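You operate a simulated robot arm through the tools that you are given. There is no shell and no other tool. Be economical: measure what you need, move in short steps, check, and stop when the job is done.

You run a simulated robot arm. Do the job below in one go: nothing can be reset, and whatever is moved stays where it is left.

TASK
Set the load limit to 500 kg and prove that the ribbed cage refuses one kilo more.
Fine: weights on the blue shelf; barrier shut, switch on, green button tried, switch off again and locked.

Only the result counts: the job must be done as asked and must still hold three seconds after the hand-in. Knocking over, shifting, dropping, spilling or breaking anything else fails it.

THE ROBOT
A 7-joint arm with a two-finger parallel gripper on a trunk, on a base that drives. Base frame: it is fixed to the floor where the robot stands at the start and does not move with it; the origin is under the middle of the robot, x ahead of it, y to its left, z up; the surface under the hand at the start is at about z = 0.9. Units: m, degrees, N and s.
With the tool pointing down near the work surface it reaches from about 0.46 to 0.92 m from the robot's upright axis, wherever it stands. Its first joint turns from -115.0 to 115.0 degrees. Places, roughly: barrier bar [0.8, -0.9, 1.7]; big weight [1, -1.5, 0.75]; blue shelf on the cage [1.1, -1.3, 0.9]; brake dial [0.6, -0.1, 0.9]; control stand [0.6, 0.1, 0.7]; limit dial [0.6, 0, 0.9]; red switch [0.6, 0.3, 0.9]; small weight [1, -1.25, 0.75]; speed switch [0.6, 0.2, 0.9]; yellow hasp [0.6, 0.4, 1]. Payload 3.91 kg.
The TCP is the grasp point between the finger pads, 0.03 m short of the fingertips. In the tool frame z runs along the fingers and y along their closing line. Largest opening 0.11 m; finger width 0.02, thickness 0.01; the body of the gripper, 0.048 by 0.112 m, starts 0.055 m behind the TCP.
Orientation is told as [roll, pitch, yaw] about the base's x, y, z axes, in that order, counted from this pose: with the fingers straight down and closing along the base's y, the tool's x points along the base's -x, its y along +y and its z along -z.

THE INTERFACE
- The arm moves only by the tool nudge_tool. Its argument "moves" is a list of rows, each an object of numbers (a shift or turn left out is 0, a gripper value left out holds the last): "tx", "ty", "tz": the shift along the base's x, y, z in units of 200 mm (1.0 is 200 mm); "ax", "ay", "az": the turn, a rotation vector about the base's x, y, z in units of 180 degrees (1.0 is 180 degrees). In form: [{"tx": .., "ty": .., "tz": .., "ax": .., "ay": .., "az": ..}, ...]. A call has 1 to 10 rows; each row is the pose to reach, as a shift and turn from the pose commanded when the call began. "hand" is the gripper command, from -1 (fully open) to 1 (shut), values between in proportion, set as the call begins (left out, the last holds). A call with a number of a shift or a turn outside -1 to 1 is refused whole. Each row takes 0.2 s and may step no farther than 0.05 m and 8.6 degrees from the row before; otherwise, or with a gripper value out of range, the whole call is refused. A pose out of reach is approached as far as the arm can. The call stops where the force on the tool passes 90 N (or 10 N more than at its start, if that is more) or the arm is blocked; 0.2 s more then pass. Each finger travels about 0.153 m/s and halts on what it meets, pressing with about 43 N; the grip force reading is that of the motor and also rises with nothing between the fingers. The clock runs only during rows and for 0.2 s after the last one: add rows that repeat a pose to give the fingers time. The reply holds the time, the measured pose of the TCP, the force on the tool along the base axes, the opening and the grip force, in the units named above and with some noise, with the torque about the TCP (base axes, N m) and any sound that the robot's microphone picked up.
- Cameras (640 x 400 px; columns grow to the right, rows downward): "scene" is now at [0.2277, 0.1872, 1.5118]; the picture's right is [-0.28, -0.96, 0.00], its down [-0.49, 0.14, -0.86] and it looks along [0.83, -0.24, -0.51] (base axes); focal length 214 px, centre (320, 200). "wrist" rides on the gripper at [0.072, 0.017, -0.103] in the tool frame; the picture's right is [-0.23, 0.97, 0.00], its down [-0.76, -0.18, -0.62] and it looks along [-0.61, -0.14, 0.78] (tool axes); focal length 222 px, centre (320, 200). There is no depth. A picture from a camera that has moved, and an enlarged one, comes with that camera's place and axes in the base frame and with its lens. The place of the scene camera against the robot may be out by one fixed shift of up to 0.025 m in any direction.
- snapshot(camera): a new picture of that camera. The clock stands still meanwhile.
- lift_body(by): slides the trunk up (or, below 0, down) by that many m; the arm and the scene camera ride with it, the base frame stays. It gives what a move gives, with no picture.
- steer(legs): drives the robot by 1 to 6 legs, each [ahead, left, turn to the left] in m, m and degrees, along the robot's own axes; the way and the turn of a leg run together, so that a leg with both is an arc; at most 1.5 m and 180 degrees a leg. The arm and the cameras ride along, it lands a little off, and it stops where it bumps. It gives what a move gives.
- head_to(pan, tilt): turns the head with the scene camera to pan (to the left, within 80 degrees either way) and tilt (down, from -29 to 69), counted from straight ahead of the robot. It gives what a move gives.
- zoom(camera, box): a new picture of the part [left, top, right, bottom] of that camera's present view, enlarged. The clock stands still meanwhile.
- finish_job(): hands the job in; it is judged then, once.

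Go step by step. Nothing tells you exact positions but the pictures and the camera data: compare them with the known pose of the tool, close in by small moves and look again before you grip or let go. The budget is 120 turns and 82 pictures, counting those below and the enlarged ones. Unless the task says otherwise, let go and move clear before handing in, and close with one line.

The tools are called after "Emit:" by a JSON object that holds its "op" and its "data". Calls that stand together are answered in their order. nudge_tool: Moves the arm, as the interface text tells. Its arguments: {"type":"object","properties":{"moves":{"type":"array","items":{"type":"object","properties":{"tx":{"type":"number"},"ty":{"type":"number"},"tz":{"type":"number"},"ax":{"type":"number"},"ay":{"type":"number"},"az":{"type":"number"}}}},"hand":{"type":"number"}},"required":["moves"]} The other tools are called the same way: lift_body (by) slides the trunk up or down; steer (legs) drives the base; head_to (pan, tilt) turns the head that bears the scene camera; snapshot (camera) takes a picture; zoom (camera, box) takes an enlarged picture of a part of a camera's view; finish_job () hands the job in.

At the start:

```text
time: 0.0
eef_pos: [0.4676, 0.1128, 1.379]
tool_rot: [0.0, 0.0, 0.0]
ft_force: [-0.2, 0.3, -0.3]
wrist_torque: [0.03, 0.0, 0.03]
opening: 0.1101
grip_force: 0.0
trunk travel left (down, up): [-0.825, 0.165]
robot x, y, heading: [0.0009, -0.0001, -0.1]
head pan, tilt: [-16.2, 30.5]
```

scene: 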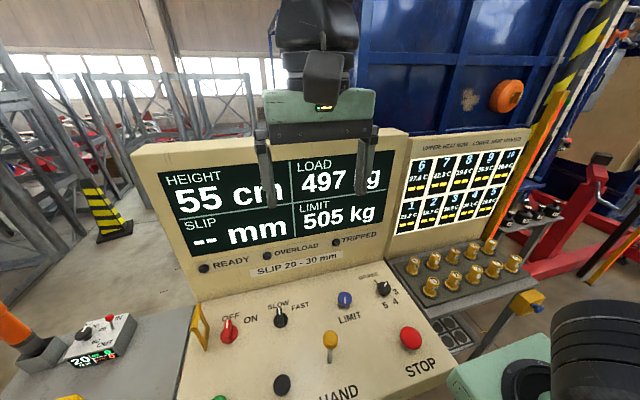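
wrist: 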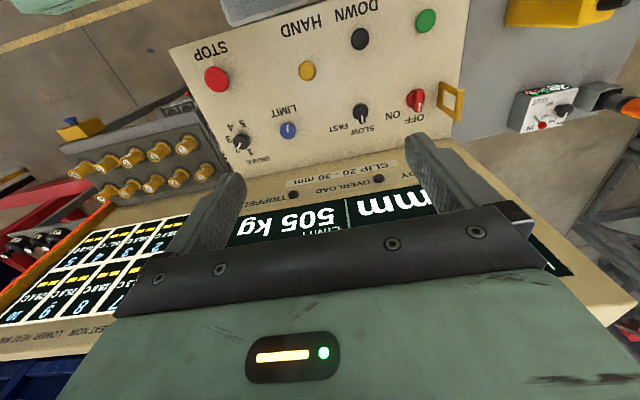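

I see the control stand with its display (load 497 kg, limit 505 kg), and the cage lies to the right. I'll look around before moving anything.

Emit:
{"op": "zoom", "data": {"camera": "scene", "box": [160, 230, 480, 400]}}

Emit:
{"op": "head_to", "data": {"pan": -55, "tilt": 25}}

Emit:
{"op": "snapshot", "data": {"camera": "scene"}}

```text
2.00 times, centred on (320, 315) of scene
camera zoom: at [0.2277, 0.1872, 1.5118], right [-0.28, -0.96, 0.0], down [-0.49, 0.14, -0.86], along [0.83, -0.24, -0.51], focal length 429 px, centre (320, -30)
```

zoom: 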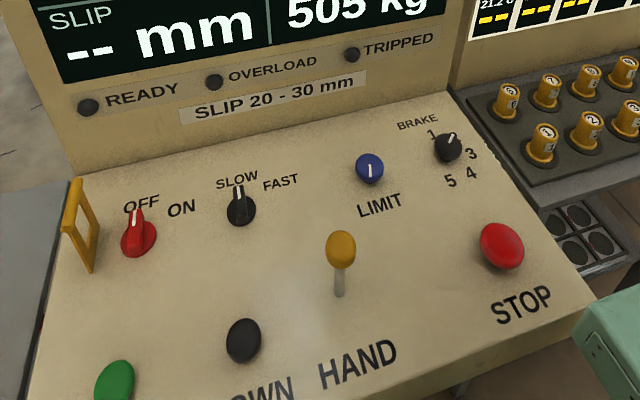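

```text
time: 1.1
eef_pos: [0.4685, 0.1125, 1.3794]
tool_rot: [-0.1, 0.1, -0.1]
ft_force: [-0.5, 0.6, 0.2]
wrist_torque: [-0.03, -0.03, -0.02]
opening: 0.11
grip_force: 0.0
trunk travel left (down, up): [-0.825, 0.165]
robot x, y, heading: [-0.002, -0.0034, 0.4]
head pan, tilt: [-55.0, 25.0]
```

```text
78 pictures are left
camera scene: at [0.194, 0.1368, 1.5206], right [-0.82, -0.57, 0.0], down [-0.24, 0.35, -0.91], along [0.52, -0.74, -0.42], focal length 214 px, centre (320, 200)
```

scene: 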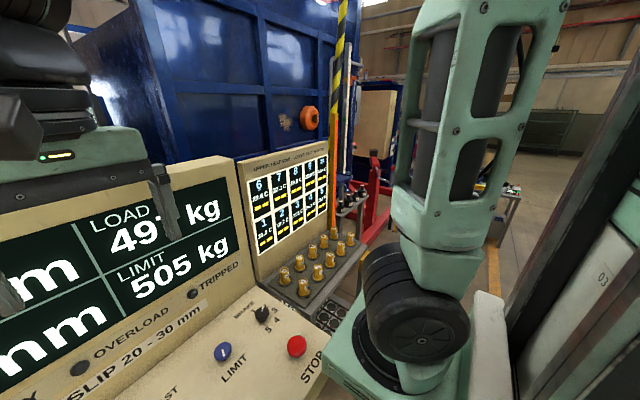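

The arm hides most of the cage from this angle. Next I'll look at the left side and the panel.

Emit:
{"op": "head_to", "data": {"pan": 10, "tilt": 50}}

Emit:
{"op": "snapshot", "data": {"camera": "scene"}}

Emit:
{"op": "zoom", "data": {"camera": "wrist", "box": [400, 0, 640, 150]}}

```text
time: 2.4
eef_pos: [0.468, 0.113, 1.3796]
tool_rot: [0.1, 0.1, 0.0]
ft_force: [0.5, 0.1, 1.1]
wrist_torque: [0.05, 0.01, -0.02]
opening: 0.1099
grip_force: 0.1
trunk travel left (down, up): [-0.825, 0.165]
robot x, y, heading: [0.0023, 0.0014, 0.1]
head pan, tilt: [10.0, 50.0]
```

```text
77 pictures are left
camera scene: at [0.2169, 0.2256, 1.4832], right [0.17, -0.98, 0.0], down [-0.75, -0.13, -0.64], along [0.63, 0.11, -0.77], focal length 214 px, centre (320, 200)
```

scene: 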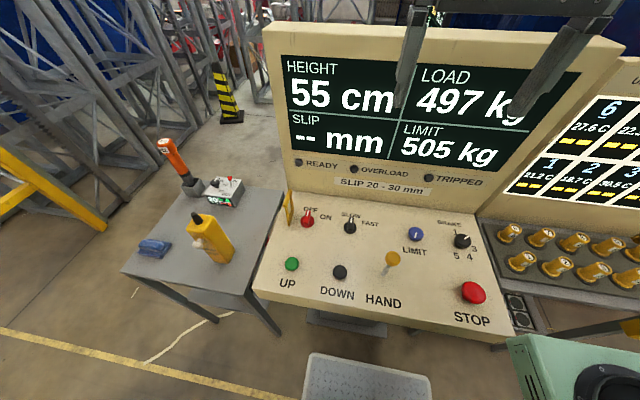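

```text
2.67 times, centred on (520, 75) of wrist
camera zoom: at [0.3966, 0.1297, 1.4819], right [0.23, 0.97, 0.0], down [0.76, -0.18, 0.62], along [0.61, -0.14, -0.78], focal length 592 px, centre (-213, 533)
```

zoom: 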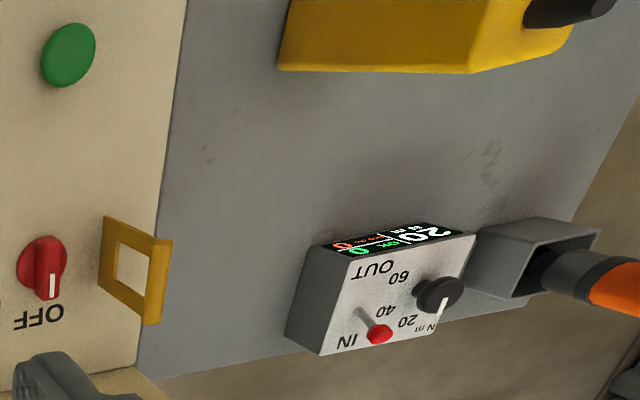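

The yellow hasp stands open left of the red switch. I'll check the table items and the panel close up.

Emit:
{"op": "zoom", "data": {"camera": "scene", "box": [120, 130, 280, 280]}}

Emit:
{"op": "zoom", "data": {"camera": "scene", "box": [270, 180, 510, 330]}}

```text
2.67 times, centred on (200, 205) of scene
camera zoom: at [0.2169, 0.2256, 1.4832], right [0.17, -0.98, 0.0], down [-0.75, -0.13, -0.64], along [0.63, 0.11, -0.77], focal length 572 px, centre (640, 187)
```

zoom: 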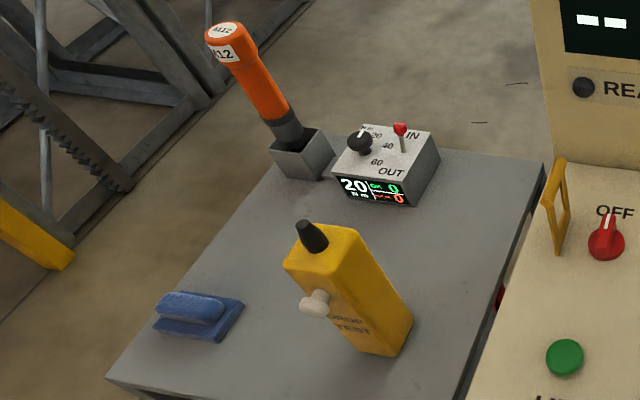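

```text
2.67 times, centred on (390, 255) of scene
camera zoom: at [0.2169, 0.2256, 1.4832], right [0.17, -0.98, 0.0], down [-0.75, -0.13, -0.64], along [0.63, 0.11, -0.77], focal length 572 px, centre (133, 53)
```

zoom: 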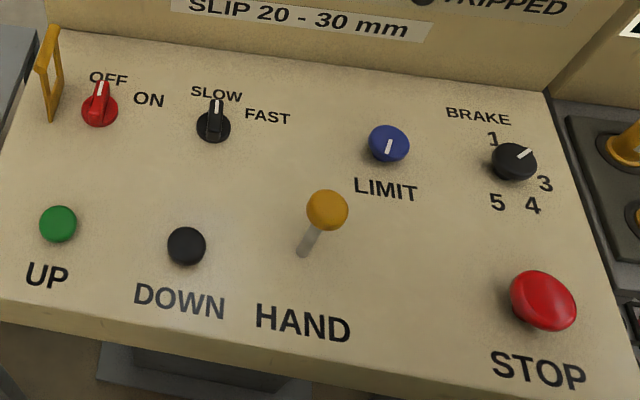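

The limit dial is near [0.60, 0.00, 0.92] and the red switch near [0.59, 0.325, 0.92]. I'll bring the hand down in front of the limit dial and look through the wrist camera.

Emit:
{"op": "nudge_tool", "data": {"moves": [{"ty": -0.12, "tz": -0.2}, {"ty": -0.24, "tz": -0.4}, {"ty": -0.36, "tz": -0.6}, {"ty": -0.48, "tz": -0.8}, {"ty": -0.56, "tz": -1.0}], "hand": -0.3}}

Emit:
{"op": "snapshot", "data": {"camera": "wrist"}}

Emit:
{"op": "snapshot", "data": {"camera": "scene"}}

```text
time: 3.6
eef_pos: [0.4686, 0.0021, 1.1795]
tool_rot: [0.1, -0.2, 0.1]
ft_force: [0.2, 0.4, 0.6]
wrist_torque: [-0.02, -0.04, 0.0]
opening: 0.0715
grip_force: 0.0
trunk travel left (down, up): [-0.825, 0.165]
robot x, y, heading: [-0.0018, -0.0004, -0.0]
head pan, tilt: [10.0, 50.0]
```

```text
73 pictures are left
camera wrist: at [0.3973, 0.0181, 1.2824], right [0.23, 0.97, 0.0], down [0.76, -0.18, 0.62], along [0.61, -0.14, -0.78], focal length 222 px, centre (320, 200)
```

wrist: 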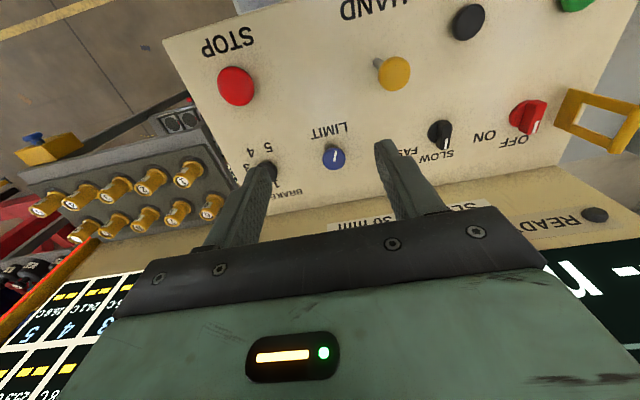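

```text
72 pictures are left
camera scene: at [0.2165, 0.2257, 1.4833], right [0.17, -0.98, 0.0], down [-0.75, -0.13, -0.64], along [0.63, 0.11, -0.77], focal length 214 px, centre (320, 200)
```

scene: 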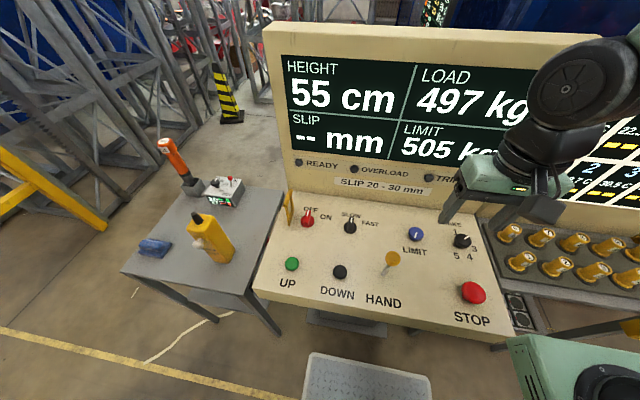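

The two wrist views put the limit knob at about [0.600, 0.000, 0.895], with the board base near x=0.70. I'll move above the knob.

Emit:
{"op": "nudge_tool", "data": {"moves": [{"tx": 0.22}, {"tx": 0.44}, {"tx": 0.655}, {"tx": 0.655, "tz": -0.22}, {"tx": 0.655, "tz": -0.44}, {"tx": 0.655, "tz": -0.66}, {"tx": 0.655, "tz": -0.85}]}}

Emit:
{"op": "snapshot", "data": {"camera": "wrist"}}

Emit:
{"op": "head_to", "data": {"pan": -10, "tilt": 50}}

Emit:
{"op": "snapshot", "data": {"camera": "scene"}}

```text
time: 5.2
eef_pos: [0.5981, 0.0019, 1.0098]
tool_rot: [0.0, -0.1, 0.0]
ft_force: [-1.0, 0.0, 0.5]
wrist_torque: [0.01, -0.03, 0.0]
opening: 0.0717
grip_force: 0.0
trunk travel left (down, up): [-0.825, 0.165]
robot x, y, heading: [0.0003, 0.0007, 0.1]
head pan, tilt: [10.0, 50.0]
```

```text
71 pictures are left
camera wrist: at [0.5275, 0.0185, 1.1126], right [0.23, 0.97, 0.0], down [0.76, -0.18, 0.62], along [0.61, -0.14, -0.78], focal length 222 px, centre (320, 200)
```

wrist: 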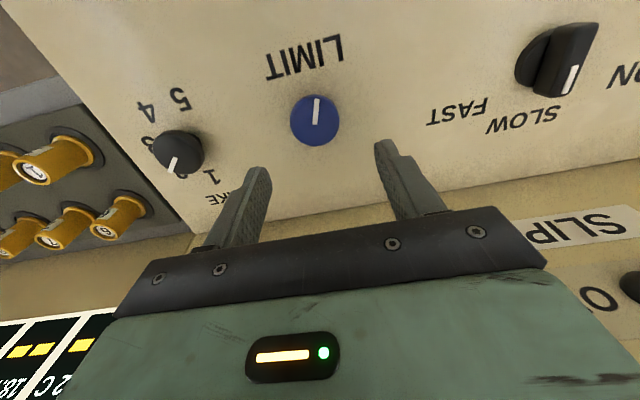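

```text
time: 6.0
eef_pos: [0.5992, 0.0017, 1.0106]
tool_rot: [-0.1, 0.0, 0.0]
ft_force: [-0.1, 0.0, 0.1]
wrist_torque: [0.0, 0.03, -0.01]
opening: 0.0714
grip_force: 0.1
trunk travel left (down, up): [-0.825, 0.165]
robot x, y, heading: [-0.0007, -0.0025, 0.0]
head pan, tilt: [-10.0, 50.0]
```

```text
70 pictures are left
camera scene: at [0.2169, 0.199, 1.4832], right [-0.17, -0.98, 0.0], down [-0.75, 0.13, -0.64], along [0.63, -0.11, -0.77], focal length 214 px, centre (320, 200)
```

scene: 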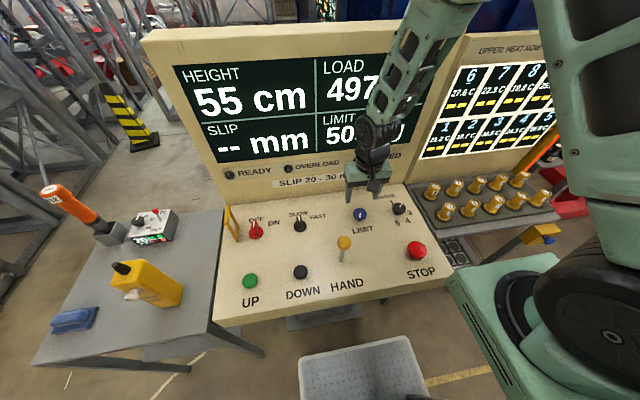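

The knob is about 48 mm wide, centred at [0.598, -0.002] with its top near z=0.898. I'll lower around it and grip.

Emit:
{"op": "nudge_tool", "data": {"moves": [{"ty": -0.02, "tz": -0.2}, {"ty": -0.02, "tz": -0.36}, {"ty": -0.02, "tz": -0.48}]}}

Emit:
{"op": "snapshot", "data": {"camera": "wrist"}}

Emit:
{"op": "zoom", "data": {"camera": "scene", "box": [300, 170, 440, 260]}}

```text
time: 6.8
eef_pos: [0.6, -0.0038, 0.9302]
tool_rot: [0.0, -0.4, 0.1]
ft_force: [-19.6, -2.1, 73.3]
wrist_torque: [-1.15, 1.32, -0.18]
opening: 0.0716
grip_force: 0.2
trunk travel left (down, up): [-0.825, 0.165]
robot x, y, heading: [0.0013, -0.0007, -0.1]
head pan, tilt: [-10.0, 50.0]
stopped in row 3: the force on the tool passed its limit at 133 N (the readings are from after the stop); the commanded pose is now the measured one
```

```text
69 pictures are left
camera wrist: at [0.527, 0.0131, 1.0328], right [0.23, 0.97, 0.0], down [0.76, -0.18, 0.63], along [0.61, -0.14, -0.78], focal length 222 px, centre (320, 200)
```

wrist: 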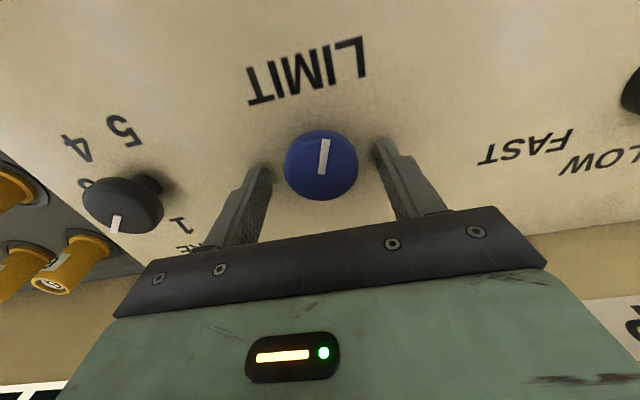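

```text
4.44 times, centred on (370, 215) of scene
camera zoom: at [0.2129, 0.1988, 1.4851], right [-0.17, -0.98, 0.0], down [-0.75, 0.13, -0.64], along [0.64, -0.11, -0.76], focal length 953 px, centre (98, 133)
```

zoom: 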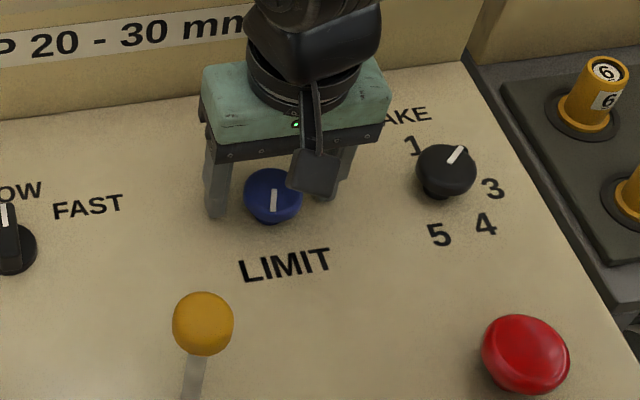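

The fingertips touched the panel at z≈0.90, and the force shows the panel tilts about 15° toward the robot. I'll lift a little, tilt the tool to match, and recentre on the knob.

Emit:
{"op": "nudge_tool", "data": {"moves": [{"tz": 0.1}, {"tx": -0.055, "ty": 0.012, "tz": 0.1, "ay": -0.042}, {"tx": -0.055, "ty": 0.012, "tz": 0.1, "ay": -0.083}, {"tx": -0.055, "ty": 0.012, "tz": 0.03, "ay": -0.083}]}}

Emit:
{"op": "snapshot", "data": {"camera": "wrist"}}

```text
time: 7.8
eef_pos: [0.5909, -0.0003, 0.9316]
tool_rot: [0.1, -15.4, 0.0]
ft_force: [-0.6, -0.6, 6.0]
wrist_torque: [-0.28, 0.01, 0.01]
opening: 0.0718
grip_force: 0.5
trunk travel left (down, up): [-0.825, 0.165]
robot x, y, heading: [0.0015, -0.0021, -0.2]
head pan, tilt: [-10.0, 50.0]
```

```text
67 pictures are left
camera wrist: at [0.4948, 0.0153, 1.0119], right [0.22, 0.97, 0.06], down [0.57, -0.18, 0.8], along [0.79, -0.14, -0.59], focal length 222 px, centre (320, 200)
```

wrist: 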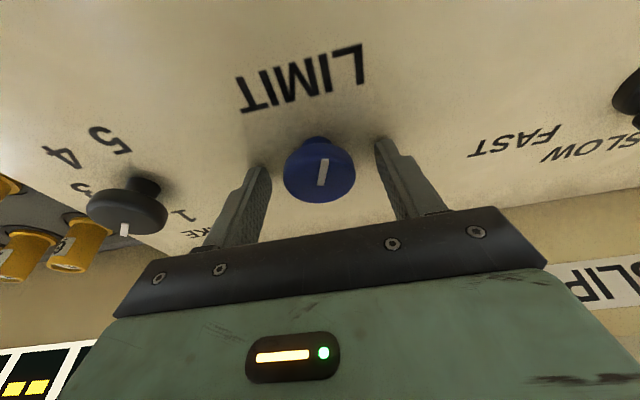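

The knob now sits centred between the fingers. I'll close on it.

Emit:
{"op": "nudge_tool", "data": {"moves": [{}, {}, {}], "hand": 0.6}}

Emit:
{"op": "snapshot", "data": {"camera": "wrist"}}

```text
time: 8.6
eef_pos: [0.5922, -0.0001, 0.9321]
tool_rot: [0.1, -15.5, 0.0]
ft_force: [-0.3, 2.3, 10.4]
wrist_torque: [0.1, -0.35, 0.03]
opening: 0.0413
grip_force: 45.2
trunk travel left (down, up): [-0.825, 0.165]
robot x, y, heading: [0.0031, -0.0008, -0.1]
head pan, tilt: [-10.0, 50.0]
```

```text
66 pictures are left
camera wrist: at [0.4948, 0.0158, 1.012], right [0.22, 0.97, 0.06], down [0.57, -0.18, 0.8], along [0.79, -0.14, -0.59], focal length 222 px, centre (320, 200)
```

wrist: 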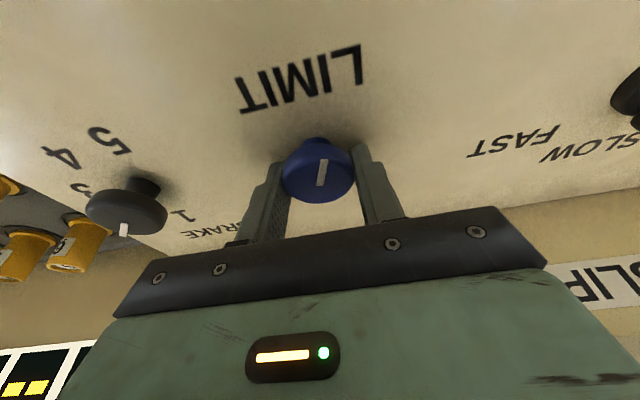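

The knob is gripped (opening 0.041 m). I'll turn it 8° counter-clockwise about the panel normal and read the display.

Emit:
{"op": "nudge_tool", "data": {"moves": [{"ax": -0.0058, "az": 0.0215}, {"ax": -0.0116, "az": 0.043}, {"ax": -0.0116, "az": 0.043}]}}

Emit:
{"op": "zoom", "data": {"camera": "scene", "box": [160, 40, 440, 220]}}

```text
time: 9.4
eef_pos: [0.5916, 0.0001, 0.9314]
tool_rot: [-2.1, -15.5, 8.5]
ft_force: [-0.2, 9.7, 37.8]
wrist_torque: [0.63, 0.09, 0.04]
opening: 0.0415
grip_force: 45.1
trunk travel left (down, up): [-0.825, 0.165]
robot x, y, heading: [-0.0032, 0.0002, -0.0]
head pan, tilt: [-10.0, 50.0]
```

```text
2.22 times, centred on (300, 130) of scene
camera zoom: at [0.2156, 0.1995, 1.4837], right [-0.17, -0.98, 0.0], down [-0.75, 0.13, -0.64], along [0.63, -0.11, -0.77], focal length 477 px, centre (364, 356)
```

zoom: 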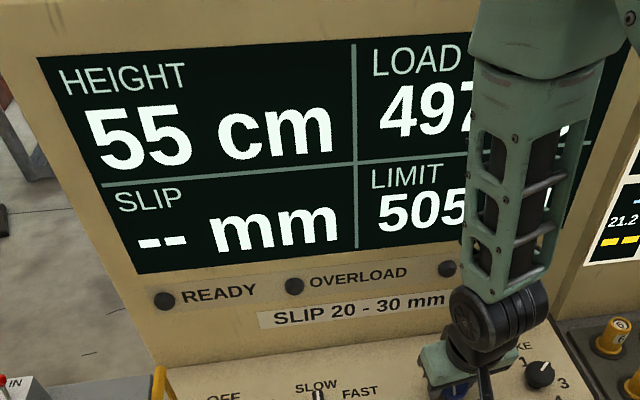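

The limit still reads 505 at 8°. I'll ease off the panel slightly and turn further.

Emit:
{"op": "nudge_tool", "data": {"moves": [{"tx": -0.003, "tz": 0.012}, {"tx": -0.003, "tz": 0.012, "ax": -0.0116, "az": 0.043}, {"tx": -0.003, "tz": 0.012, "ax": -0.0174, "az": 0.0645}, {"tx": -0.003, "tz": 0.012, "ax": -0.0174, "az": 0.0645}]}}

Emit:
{"op": "zoom", "data": {"camera": "scene", "box": [160, 40, 440, 220]}}

Emit:
{"op": "snapshot", "data": {"camera": "wrist"}}

```text
time: 10.4
eef_pos: [0.5935, 0.0015, 0.9345]
tool_rot: [-5.2, -14.8, 21.2]
ft_force: [13.2, 26.8, 10.4]
wrist_torque: [1.14, -0.54, 0.01]
opening: 0.0408
grip_force: 44.4
trunk travel left (down, up): [-0.825, 0.165]
robot x, y, heading: [-0.0021, 0.0017, 0.1]
head pan, tilt: [-10.0, 50.0]
```

```text
2.22 times, centred on (300, 130) of scene
camera zoom: at [0.2174, 0.2003, 1.483], right [-0.17, -0.98, 0.0], down [-0.75, 0.13, -0.64], along [0.63, -0.11, -0.77], focal length 477 px, centre (364, 356)
```

zoom: 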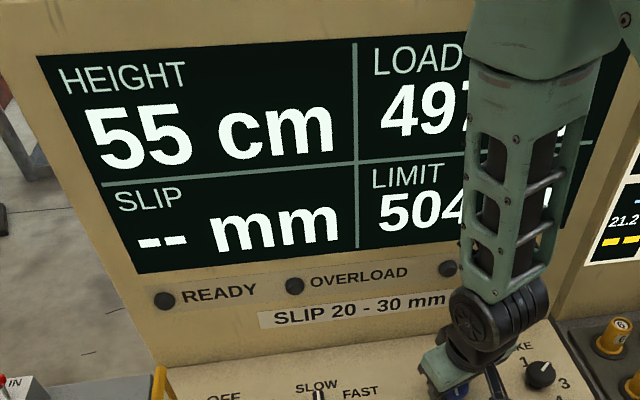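

```text
63 pictures are left
camera wrist: at [0.4947, -0.0086, 1.0132], right [-0.12, 0.99, -0.03], down [0.58, 0.09, 0.81], along [0.81, 0.08, -0.59], focal length 222 px, centre (320, 200)
```

wrist: 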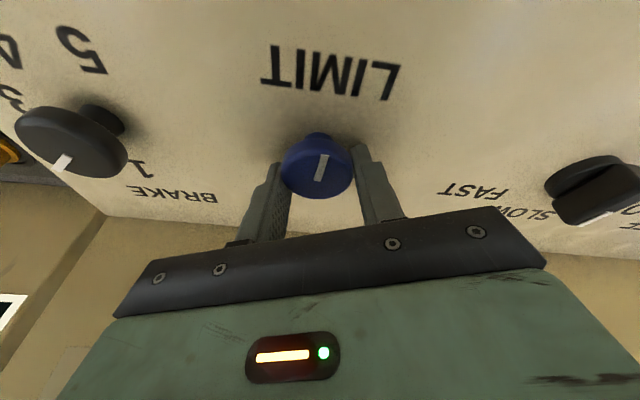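

It now reads 504, so the direction is right at roughly 15–20° per kg. I'll turn on.

Emit:
{"op": "nudge_tool", "data": {"moves": [{"tx": 0.006, "ty": 0.006, "ax": -0.0116, "az": 0.043}, {"tx": 0.006, "ty": 0.006, "ax": -0.0232, "az": 0.086}, {"tx": 0.006, "ty": 0.006, "ax": -0.0348, "az": 0.129}, {"tx": 0.006, "ty": 0.006, "ax": -0.0464, "az": 0.172}, {"tx": 0.006, "ty": 0.006, "ax": -0.0464, "az": 0.172}]}}

Emit:
{"op": "zoom", "data": {"camera": "scene", "box": [160, 40, 440, 220]}}

```text
time: 11.6
eef_pos: [0.5948, 0.0106, 0.9348]
tool_rot: [-12.0, -10.6, 54.1]
ft_force: [3.6, 60.0, 42.1]
wrist_torque: [1.81, 0.54, -0.22]
opening: 0.039
grip_force: 45.0
trunk travel left (down, up): [-0.825, 0.165]
robot x, y, heading: [-0.0013, 0.0007, -0.2]
head pan, tilt: [-10.0, 50.0]
```

```text
2.22 times, centred on (300, 130) of scene
camera zoom: at [0.2156, 0.2021, 1.4832], right [-0.17, -0.98, 0.0], down [-0.75, 0.13, -0.64], along [0.63, -0.11, -0.77], focal length 477 px, centre (364, 356)
```

zoom: 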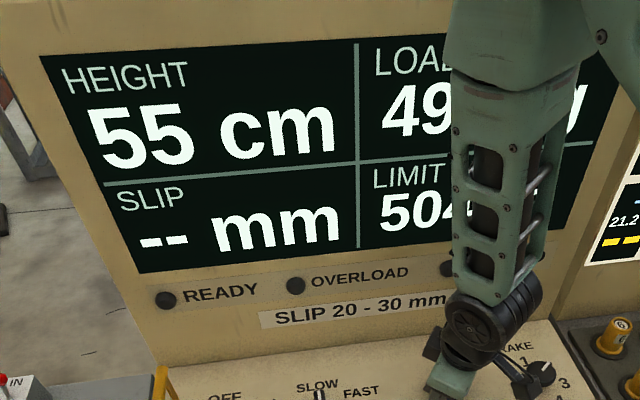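

The limit hardly changed and there is a side force of 60 N, so the fingers may be slipping. I'll look.

Emit:
{"op": "snapshot", "data": {"camera": "wrist"}}

Emit:
{"op": "zoom", "data": {"camera": "scene", "box": [300, 160, 440, 260]}}

```text
61 pictures are left
camera wrist: at [0.5121, -0.039, 1.0187], right [-0.62, 0.77, -0.16], down [0.4, 0.48, 0.78], along [0.67, 0.41, -0.61], focal length 222 px, centre (320, 200)
```

wrist: 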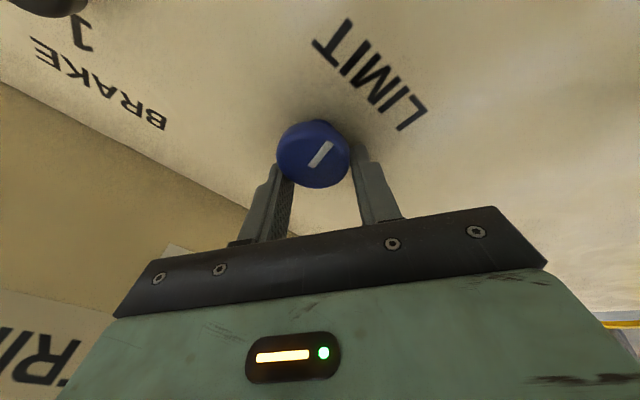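

```text
4.00 times, centred on (370, 210) of scene
camera zoom: at [0.2156, 0.2021, 1.4832], right [-0.17, -0.98, 0.0], down [-0.75, 0.13, -0.64], along [0.63, -0.11, -0.77], focal length 858 px, centre (120, 160)
```

zoom: 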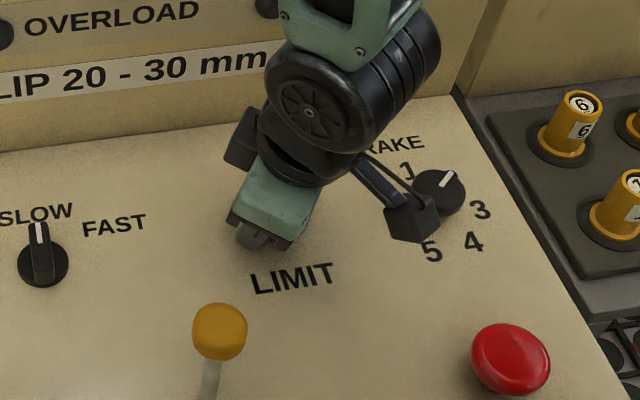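

The pointer barely turned: the grip was off-centre, with the fingers about 10 mm from the knob axis, so they slipped. I'll open, swing back to about −30° yaw, and recentre on the knob axis at about (0.587, 0).

Emit:
{"op": "nudge_tool", "data": {"moves": [{}, {"tx": -0.01, "tz": 0.05}, {"tx": -0.015, "tz": 0.1, "ax": 0.0116, "az": -0.043}, {"tx": -0.015, "tz": 0.1, "ax": 0.0232, "az": -0.086}, {"tx": -0.015, "tz": 0.1, "ax": 0.0348, "az": -0.129}, {"tx": -0.015, "tz": 0.1, "ax": 0.0464, "az": -0.172}, {"tx": -0.015, "tz": 0.1, "ax": 0.058, "az": -0.215}, {"tx": -0.015, "tz": 0.1, "ax": 0.0696, "az": -0.258}, {"tx": -0.015, "tz": 0.1, "ax": 0.0812, "az": -0.301}], "hand": -0.3}}

Emit:
{"op": "snapshot", "data": {"camera": "wrist"}}

Emit:
{"op": "zoom", "data": {"camera": "scene", "box": [160, 40, 440, 220]}}

```text
time: 13.6
eef_pos: [0.5881, -0.0009, 0.9535]
tool_rot: [1.2, -15.2, -4.2]
ft_force: [-0.4, -0.1, 0.0]
wrist_torque: [-0.02, -0.01, 0.03]
opening: 0.0716
grip_force: 0.0
trunk travel left (down, up): [-0.825, 0.165]
robot x, y, heading: [-0.0024, 0.0009, -0.0]
head pan, tilt: [-10.0, 50.0]
```

```text
59 pictures are left
camera wrist: at [0.494, 0.0216, 1.0346], right [0.29, 0.95, 0.08], down [0.55, -0.23, 0.8], along [0.78, -0.18, -0.6], focal length 222 px, centre (320, 200)
```

wrist: 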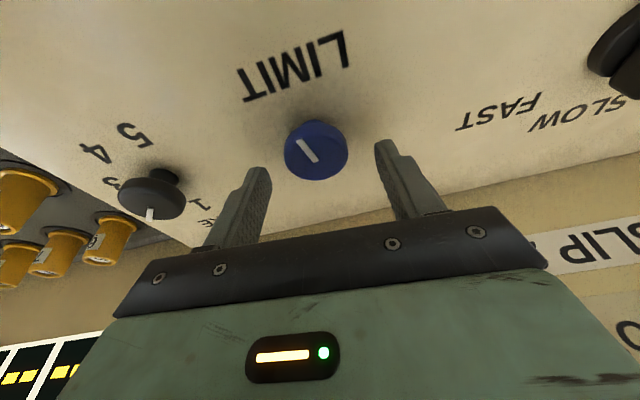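

```text
2.22 times, centred on (300, 130) of scene
camera zoom: at [0.217, 0.199, 1.4831], right [-0.17, -0.98, 0.0], down [-0.75, 0.13, -0.64], along [0.63, -0.11, -0.77], focal length 477 px, centre (364, 356)
```

zoom: 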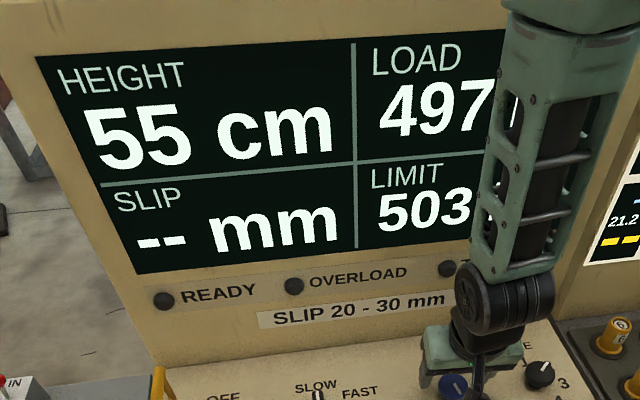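

It shows 503, so the knob moves about 20° per kg. My TCP is about 12 mm beyond the knob axis, so I'll shift toward the robot, turn further back for range, and look.

Emit:
{"op": "nudge_tool", "data": {"moves": [{"tx": -0.058, "tz": -0.015}, {"tx": -0.058, "tz": -0.015, "ax": 0.0116, "az": -0.043}, {"tx": -0.058, "tz": -0.015, "ax": 0.0232, "az": -0.086}, {"tx": -0.058, "tz": -0.015, "ax": 0.0348, "az": -0.129}, {"tx": -0.058, "tz": -0.015, "ax": 0.0464, "az": -0.172}]}}

Emit:
{"op": "snapshot", "data": {"camera": "wrist"}}

```text
time: 14.8
eef_pos: [0.5774, 0.0009, 0.9502]
tool_rot: [9.1, -12.4, -37.2]
ft_force: [-0.1, 0.5, 0.8]
wrist_torque: [-0.01, -0.01, -0.02]
opening: 0.0713
grip_force: 0.0
trunk travel left (down, up): [-0.825, 0.165]
robot x, y, heading: [-0.002, 0.0004, -0.1]
head pan, tilt: [-10.0, 50.0]
```

```text
57 pictures are left
camera wrist: at [0.5044, 0.0569, 1.0372], right [0.73, 0.65, 0.2], down [0.33, -0.59, 0.74], along [0.6, -0.47, -0.65], focal length 222 px, centre (320, 200)
```

wrist: 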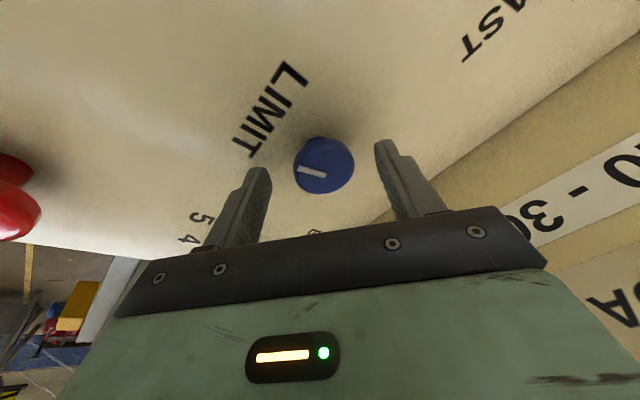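

The knob is centred to within about 3 mm. I'll lower along the normal and grip.

Emit:
{"op": "nudge_tool", "data": {"moves": [{"tx": 0.015, "ty": 0.015, "tz": -0.0775}, {"tx": 0.015, "ty": 0.015, "tz": -0.0775}]}}

Emit:
{"op": "nudge_tool", "data": {"moves": [{}, {}, {}], "hand": 0.6}}

Emit:
{"op": "snapshot", "data": {"camera": "wrist"}}

```text
time: 15.4
eef_pos: [0.5811, 0.003, 0.9372]
tool_rot: [9.3, -12.6, -37.2]
ft_force: [-4.1, -5.7, 51.9]
wrist_torque: [-1.83, 1.5, -0.03]
opening: 0.0711
grip_force: 0.0
trunk travel left (down, up): [-0.825, 0.165]
robot x, y, heading: [-0.0024, -0.0005, -0.1]
head pan, tilt: [-10.0, 50.0]
```

```text
time: 16.2
eef_pos: [0.58, 0.0034, 0.9354]
tool_rot: [9.2, -12.5, -37.1]
ft_force: [-11.3, -20.5, 32.9]
wrist_torque: [-0.67, -0.01, -0.16]
opening: 0.0408
grip_force: 44.5
trunk travel left (down, up): [-0.825, 0.165]
robot x, y, heading: [-0.0046, -0.0022, -0.1]
head pan, tilt: [-10.0, 50.0]
```

```text
56 pictures are left
camera wrist: at [0.5068, 0.0593, 1.0219], right [0.73, 0.65, 0.2], down [0.33, -0.59, 0.74], along [0.6, -0.47, -0.64], focal length 222 px, centre (320, 200)
```

wrist: 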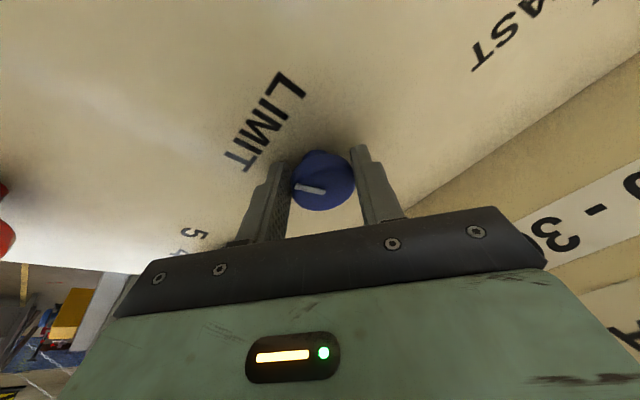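

Gripped well at 0.041. I'll lift 4 mm off the panel and turn 40° counter-clockwise.

Emit:
{"op": "nudge_tool", "data": {"moves": [{"tz": 0.022}, {"tz": 0.022, "ax": -0.0116, "az": 0.043}, {"tz": 0.022, "ax": -0.0232, "az": 0.086}, {"tz": 0.022, "ax": -0.0348, "az": 0.129}, {"tz": 0.022, "ax": -0.0464, "az": 0.172}, {"tz": 0.022, "ax": -0.058, "az": 0.215}, {"tz": 0.022, "ax": -0.058, "az": 0.215}]}}

Emit:
{"op": "zoom", "data": {"camera": "scene", "box": [160, 40, 440, 220]}}

Emit:
{"op": "snapshot", "data": {"camera": "wrist"}}

```text
time: 17.8
eef_pos: [0.5793, -0.0017, 0.9399]
tool_rot: [-1.1, -15.1, 4.1]
ft_force: [-9.4, -39.6, -24.0]
wrist_torque: [-0.45, 0.56, -0.41]
opening: 0.0412
grip_force: 45.0
trunk travel left (down, up): [-0.825, 0.165]
robot x, y, heading: [0.0041, 0.0001, 0.2]
head pan, tilt: [-10.0, 50.0]
```

```text
2.22 times, centred on (300, 130) of scene
camera zoom: at [0.2173, 0.1967, 1.4834], right [-0.17, -0.98, 0.0], down [-0.75, 0.13, -0.64], along [0.63, -0.11, -0.77], focal length 477 px, centre (364, 356)
```

zoom: 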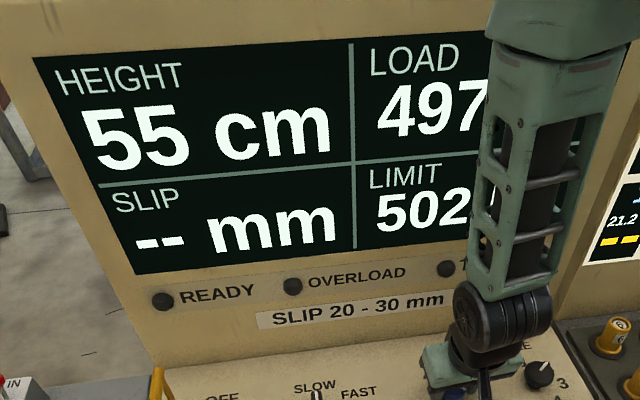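

```text
54 pictures are left
camera wrist: at [0.4828, 0.011, 1.02], right [0.15, 0.99, 0.04], down [0.58, -0.12, 0.8], along [0.8, -0.1, -0.59], focal length 222 px, centre (320, 200)
```

wrist: 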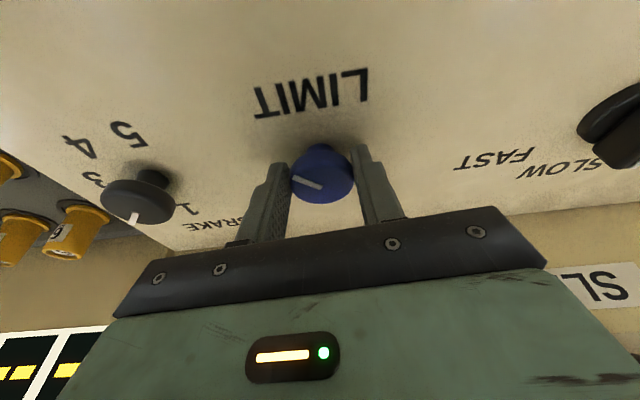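

502 now, roughly 30° per kg. I'll continue 40° with a small recentring.

Emit:
{"op": "nudge_tool", "data": {"moves": [{"ty": -0.02, "tz": -0.008}, {"ty": -0.02, "tz": -0.008, "ax": -0.0116, "az": 0.043}, {"ty": -0.02, "tz": -0.008, "ax": -0.0232, "az": 0.086}, {"ty": -0.02, "tz": -0.008, "ax": -0.0348, "az": 0.129}, {"ty": -0.02, "tz": -0.008, "ax": -0.0464, "az": 0.172}, {"ty": -0.02, "tz": -0.008, "ax": -0.058, "az": 0.215}, {"ty": -0.02, "tz": -0.008, "ax": -0.058, "az": 0.215}]}}

Emit:
{"op": "zoom", "data": {"camera": "scene", "box": [160, 40, 440, 220]}}

Emit:
{"op": "snapshot", "data": {"camera": "wrist"}}

```text
time: 19.4
eef_pos: [0.582, -0.0038, 0.9382]
tool_rot: [-10.7, -11.2, 45.1]
ft_force: [10.3, -27.6, 0.4]
wrist_torque: [0.0, -1.01, -0.19]
opening: 0.0406
grip_force: 44.5
trunk travel left (down, up): [-0.825, 0.165]
robot x, y, heading: [0.0035, -0.0003, 0.1]
head pan, tilt: [-10.0, 50.0]
```

```text
2.22 times, centred on (300, 130) of scene
camera zoom: at [0.2176, 0.1974, 1.4833], right [-0.17, -0.98, 0.0], down [-0.75, 0.13, -0.64], along [0.63, -0.11, -0.77], focal length 477 px, centre (364, 356)
```

zoom: 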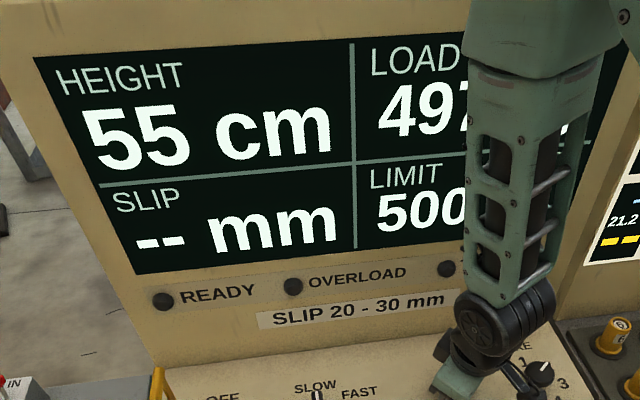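

```text
52 pictures are left
camera wrist: at [0.4944, -0.0416, 1.0206], right [-0.5, 0.86, -0.13], down [0.48, 0.4, 0.78], along [0.72, 0.32, -0.61], focal length 222 px, centre (320, 200)
```

wrist: 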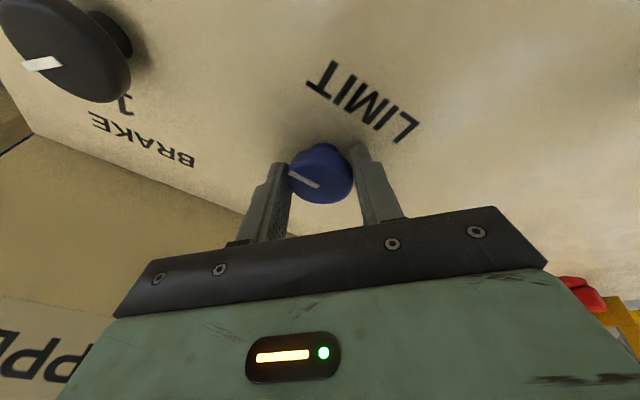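

The limit reads 500. I'll open the fingers and lift away along the normal, then check it.

Emit:
{"op": "nudge_tool", "data": {"moves": [{}, {}, {"tx": -0.02, "tz": 0.08}, {"tx": -0.08, "tz": 0.3}, {"tx": -0.12, "tz": 0.5}], "hand": -0.3}}

Emit:
{"op": "zoom", "data": {"camera": "scene", "box": [160, 40, 440, 220]}}

```text
time: 20.6
eef_pos: [0.5571, -0.0013, 1.039]
tool_rot: [-10.5, -11.1, 45.1]
ft_force: [0.4, 0.7, 0.4]
wrist_torque: [-0.04, 0.05, -0.03]
opening: 0.0716
grip_force: 0.0
trunk travel left (down, up): [-0.825, 0.165]
robot x, y, heading: [0.0017, 0.0001, 0.2]
head pan, tilt: [-10.0, 50.0]
```

```text
2.22 times, centred on (300, 130) of scene
camera zoom: at [0.2176, 0.1991, 1.4829], right [-0.17, -0.98, 0.0], down [-0.75, 0.13, -0.64], along [0.63, -0.11, -0.77], focal length 477 px, centre (364, 356)
```

zoom: 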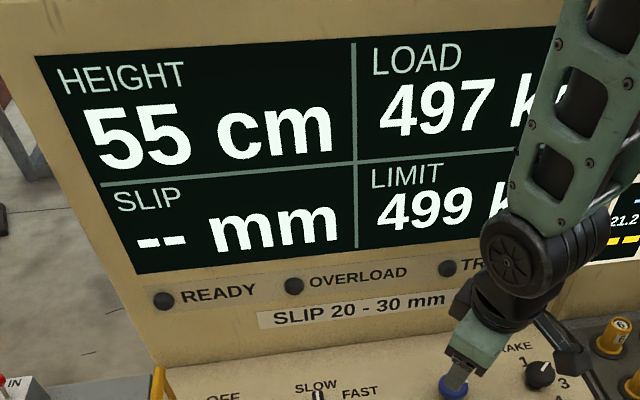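

It slipped to 499 on release, as also happened before (504→503). I'll regrip at the same place and check before turning back clockwise a little.

Emit:
{"op": "nudge_tool", "data": {"moves": [{"tx": 0.04, "tz": -0.2}, {"tx": 0.1, "tz": -0.4}, {"tx": 0.12, "tz": -0.49}, {"tx": 0.12, "tz": -0.49}]}}

Emit:
{"op": "nudge_tool", "data": {"moves": [{}, {}, {}], "hand": 0.6}}

Emit:
{"op": "zoom", "data": {"camera": "scene", "box": [160, 40, 440, 220]}}

```text
time: 21.6
eef_pos: [0.5797, -0.001, 0.9397]
tool_rot: [-10.7, -11.1, 45.0]
ft_force: [-0.2, 0.1, 0.3]
wrist_torque: [0.02, 0.0, 0.01]
opening: 0.0715
grip_force: 0.0
trunk travel left (down, up): [-0.825, 0.165]
robot x, y, heading: [0.0022, 0.0026, -0.1]
head pan, tilt: [-10.0, 50.0]
```

```text
time: 22.4
eef_pos: [0.5806, -0.0035, 0.9408]
tool_rot: [-10.7, -11.2, 45.1]
ft_force: [16.2, -16.8, 4.7]
wrist_torque: [-0.94, -0.59, -0.15]
opening: 0.0408
grip_force: 45.2
trunk travel left (down, up): [-0.825, 0.165]
robot x, y, heading: [0.0028, -0.0011, -0.1]
head pan, tilt: [-10.0, 50.0]
```

```text
2.22 times, centred on (300, 130) of scene
camera zoom: at [0.2178, 0.1979, 1.4832], right [-0.17, -0.98, 0.0], down [-0.75, 0.13, -0.64], along [0.63, -0.11, -0.77], focal length 477 px, centre (364, 356)
```

zoom: 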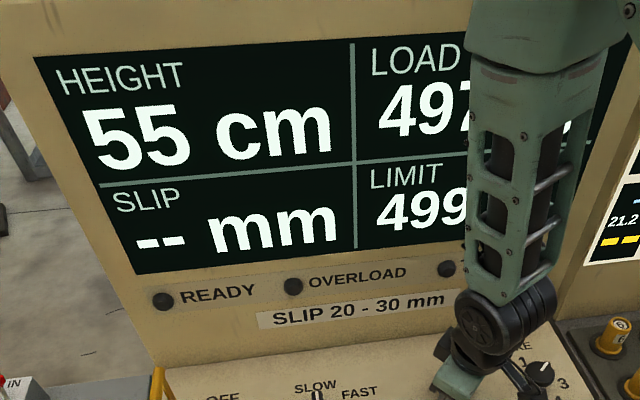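

Still 499 in grip. Turning 17° clockwise with a small recentring.

Emit:
{"op": "nudge_tool", "data": {"moves": [{"tx": 0.008, "ty": -0.01, "ax": 0.0116, "az": -0.043}, {"tx": 0.008, "ty": -0.01, "ax": 0.0232, "az": -0.086}, {"tx": 0.008, "ty": -0.01, "ax": 0.0232, "az": -0.086}]}}

Emit:
{"op": "zoom", "data": {"camera": "scene", "box": [160, 40, 440, 220]}}

```text
time: 23.2
eef_pos: [0.5813, -0.0033, 0.9395]
tool_rot: [-7.0, -13.5, 28.9]
ft_force: [4.0, -1.0, 16.2]
wrist_torque: [-0.38, 0.43, -0.04]
opening: 0.0407
grip_force: 44.7
trunk travel left (down, up): [-0.825, 0.165]
robot x, y, heading: [0.0006, 0.0046, 0.2]
head pan, tilt: [-10.0, 50.0]
```

```text
2.22 times, centred on (300, 130) of scene
camera zoom: at [0.2165, 0.199, 1.4833], right [-0.17, -0.98, 0.0], down [-0.75, 0.13, -0.64], along [0.63, -0.11, -0.77], focal length 477 px, centre (364, 356)
```

zoom: 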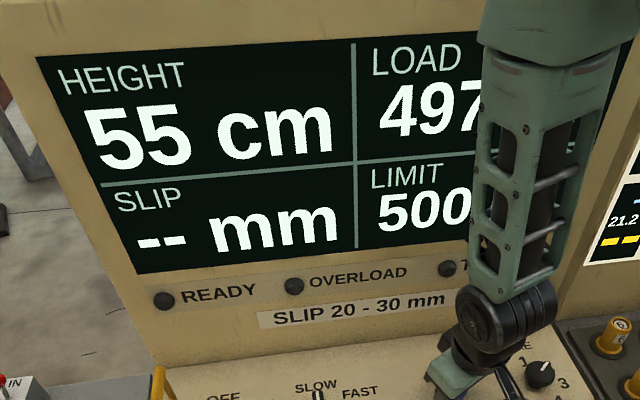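

500 with low forces. Releasing and lifting clear, with the wrist turned back toward neutral.

Emit:
{"op": "nudge_tool", "data": {"moves": [{}, {}, {"tx": -0.02, "tz": 0.08}, {"tx": -0.08, "tz": 0.3}, {"tx": -0.12, "tz": 0.5}], "hand": -0.3}}

Emit:
{"op": "zoom", "data": {"camera": "scene", "box": [160, 40, 440, 220]}}

```text
time: 24.4
eef_pos: [0.5581, -0.0028, 1.039]
tool_rot: [-7.1, -13.5, 28.9]
ft_force: [0.6, -0.8, -0.1]
wrist_torque: [0.01, 0.05, 0.01]
opening: 0.0716
grip_force: 0.0
trunk travel left (down, up): [-0.825, 0.165]
robot x, y, heading: [-0.0017, 0.0031, -0.3]
head pan, tilt: [-10.0, 50.0]
```

```text
2.22 times, centred on (300, 130) of scene
camera zoom: at [0.2177, 0.199, 1.4829], right [-0.17, -0.98, 0.0], down [-0.75, 0.13, -0.64], along [0.63, -0.11, -0.77], focal length 477 px, centre (364, 356)
```

zoom: 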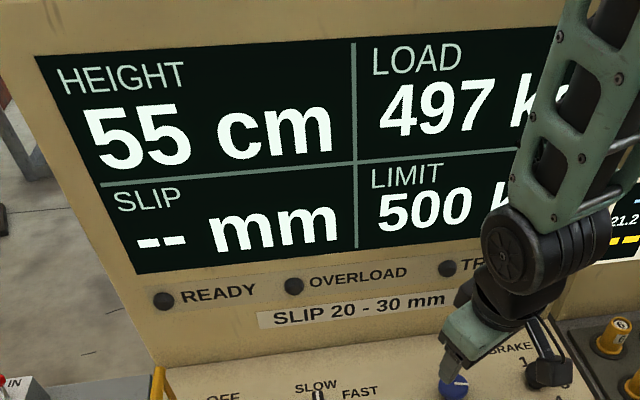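

The limit holds at 500. Now I'll raise the arm and straighten the tool before driving to the weights.

Emit:
{"op": "nudge_tool", "data": {"moves": [{"tz": 0.2, "ax": 0.0116, "az": -0.043}, {"tz": 0.4, "ax": 0.0232, "az": -0.086}, {"tz": 0.6, "ax": 0.0348, "az": -0.129}, {"tz": 0.8, "ax": 0.0418, "az": -0.155}, {"tx": -0.2, "tz": 0.9, "ax": 0.0418, "az": -0.155}]}}

Emit:
{"op": "nudge_tool", "data": {"moves": [{"tx": -0.1, "tz": 0.2, "ay": 0.042}, {"tx": -0.2, "tz": 0.4, "ay": 0.085}, {"tx": -0.25, "tz": 0.6, "ay": 0.085}, {"tx": -0.25, "tz": 0.8, "ay": 0.085}]}}

Emit:
{"op": "head_to", "data": {"pan": -80, "tilt": 30}}

Emit:
{"op": "snapshot", "data": {"camera": "scene"}}

```text
time: 25.6
eef_pos: [0.5178, -0.0036, 1.2183]
tool_rot: [0.3, -15.3, -0.9]
ft_force: [-0.2, 0.6, -0.9]
wrist_torque: [-0.02, 0.03, -0.05]
opening: 0.0715
grip_force: 0.1
trunk travel left (down, up): [-0.825, 0.165]
robot x, y, heading: [-0.0027, 0.0013, 0.0]
head pan, tilt: [-10.0, 50.0]
```

```text
time: 26.6
eef_pos: [0.4654, -0.0036, 1.3795]
tool_rot: [0.2, 0.0, -1.0]
ft_force: [0.0, 0.1, 0.7]
wrist_torque: [-0.01, 0.02, -0.01]
opening: 0.0717
grip_force: 0.1
trunk travel left (down, up): [-0.825, 0.165]
robot x, y, heading: [-0.0024, 0.0031, -0.3]
head pan, tilt: [-10.0, 50.0]
```

```text
time: 28.0
eef_pos: [0.4653, -0.0036, 1.3795]
tool_rot: [0.1, -0.1, -0.9]
ft_force: [0.3, -0.4, -0.4]
wrist_torque: [0.0, 0.02, 0.02]
opening: 0.0715
grip_force: 0.1
trunk travel left (down, up): [-0.825, 0.165]
robot x, y, heading: [0.0026, -0.0026, 0.4]
head pan, tilt: [-80.0, 30.0]
```

```text
47 pictures are left
camera scene: at [0.1569, 0.1232, 1.5127], right [-0.98, -0.17, 0.0], down [-0.09, 0.49, -0.87], along [0.15, -0.85, -0.5], focal length 214 px, centre (320, 200)
```

scene: 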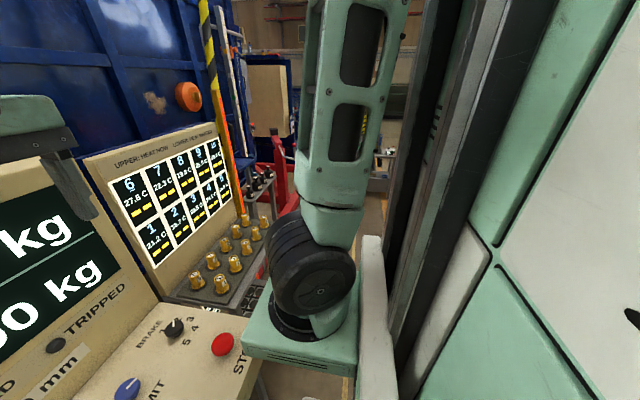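

The arm hides the right side. I'll back up a bit and turn right to see the cage.

Emit:
{"op": "steer", "data": {"legs": [[-0.35, 0, 0], [0, 0, -45]]}}

Emit:
{"op": "head_to", "data": {"pan": 0, "tilt": 25}}

Emit:
{"op": "snapshot", "data": {"camera": "scene"}}

```text
time: 32.3
eef_pos: [-0.0174, -0.3301, 1.3779]
tool_rot: [0.1, 0.0, -45.5]
ft_force: [0.8, -0.3, -0.8]
wrist_torque: [0.02, -0.01, -0.02]
opening: 0.0718
grip_force: 0.0
trunk travel left (down, up): [-0.825, 0.165]
robot x, y, heading: [-0.3476, -0.0009, -44.8]
head pan, tilt: [-80.0, 30.0]
```

```text
time: 33.9
eef_pos: [-0.0167, -0.3309, 1.379]
tool_rot: [0.0, -0.1, -45.5]
ft_force: [-0.1, 0.1, 0.2]
wrist_torque: [-0.02, 0.02, 0.02]
opening: 0.0718
grip_force: 0.2
trunk travel left (down, up): [-0.825, 0.165]
robot x, y, heading: [-0.3486, 0.0024, -44.6]
head pan, tilt: [0.0, 25.0]
```

```text
46 pictures are left
camera scene: at [-0.0368, -0.0114, 1.5207], right [-0.7, -0.71, 0.0], down [-0.3, 0.3, -0.91], along [0.64, -0.64, -0.42], focal length 214 px, centre (320, 200)
```

scene: 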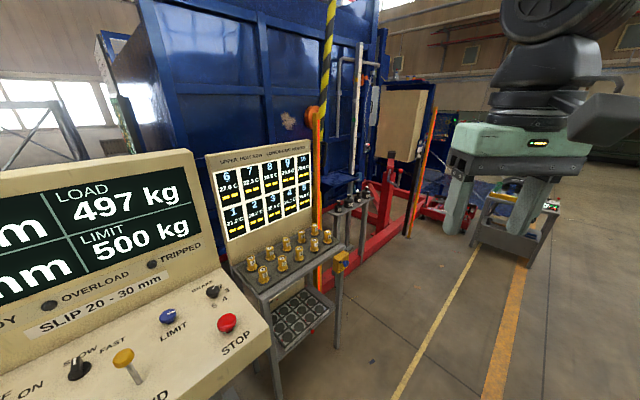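

I can see the blue cage, the raised yellow-black barrier, and something on a post beside it. I'll zoom in on that region.

Emit:
{"op": "zoom", "data": {"camera": "scene", "box": [270, 0, 470, 260]}}

```text
1.54 times, centred on (370, 130) of scene
camera zoom: at [-0.0368, -0.0114, 1.5207], right [-0.7, -0.71, 0.0], down [-0.3, 0.3, -0.91], along [0.64, -0.64, -0.42], focal length 330 px, centre (243, 308)
```

zoom: 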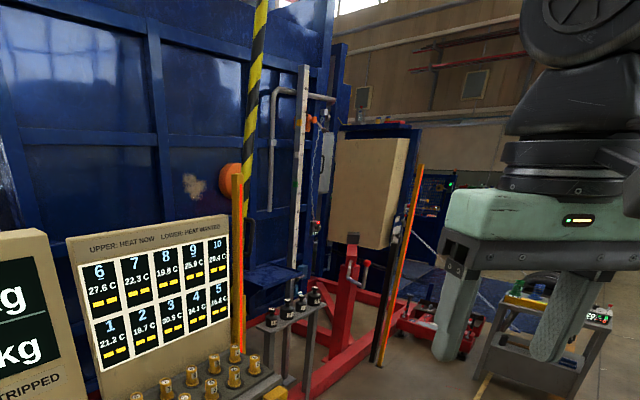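

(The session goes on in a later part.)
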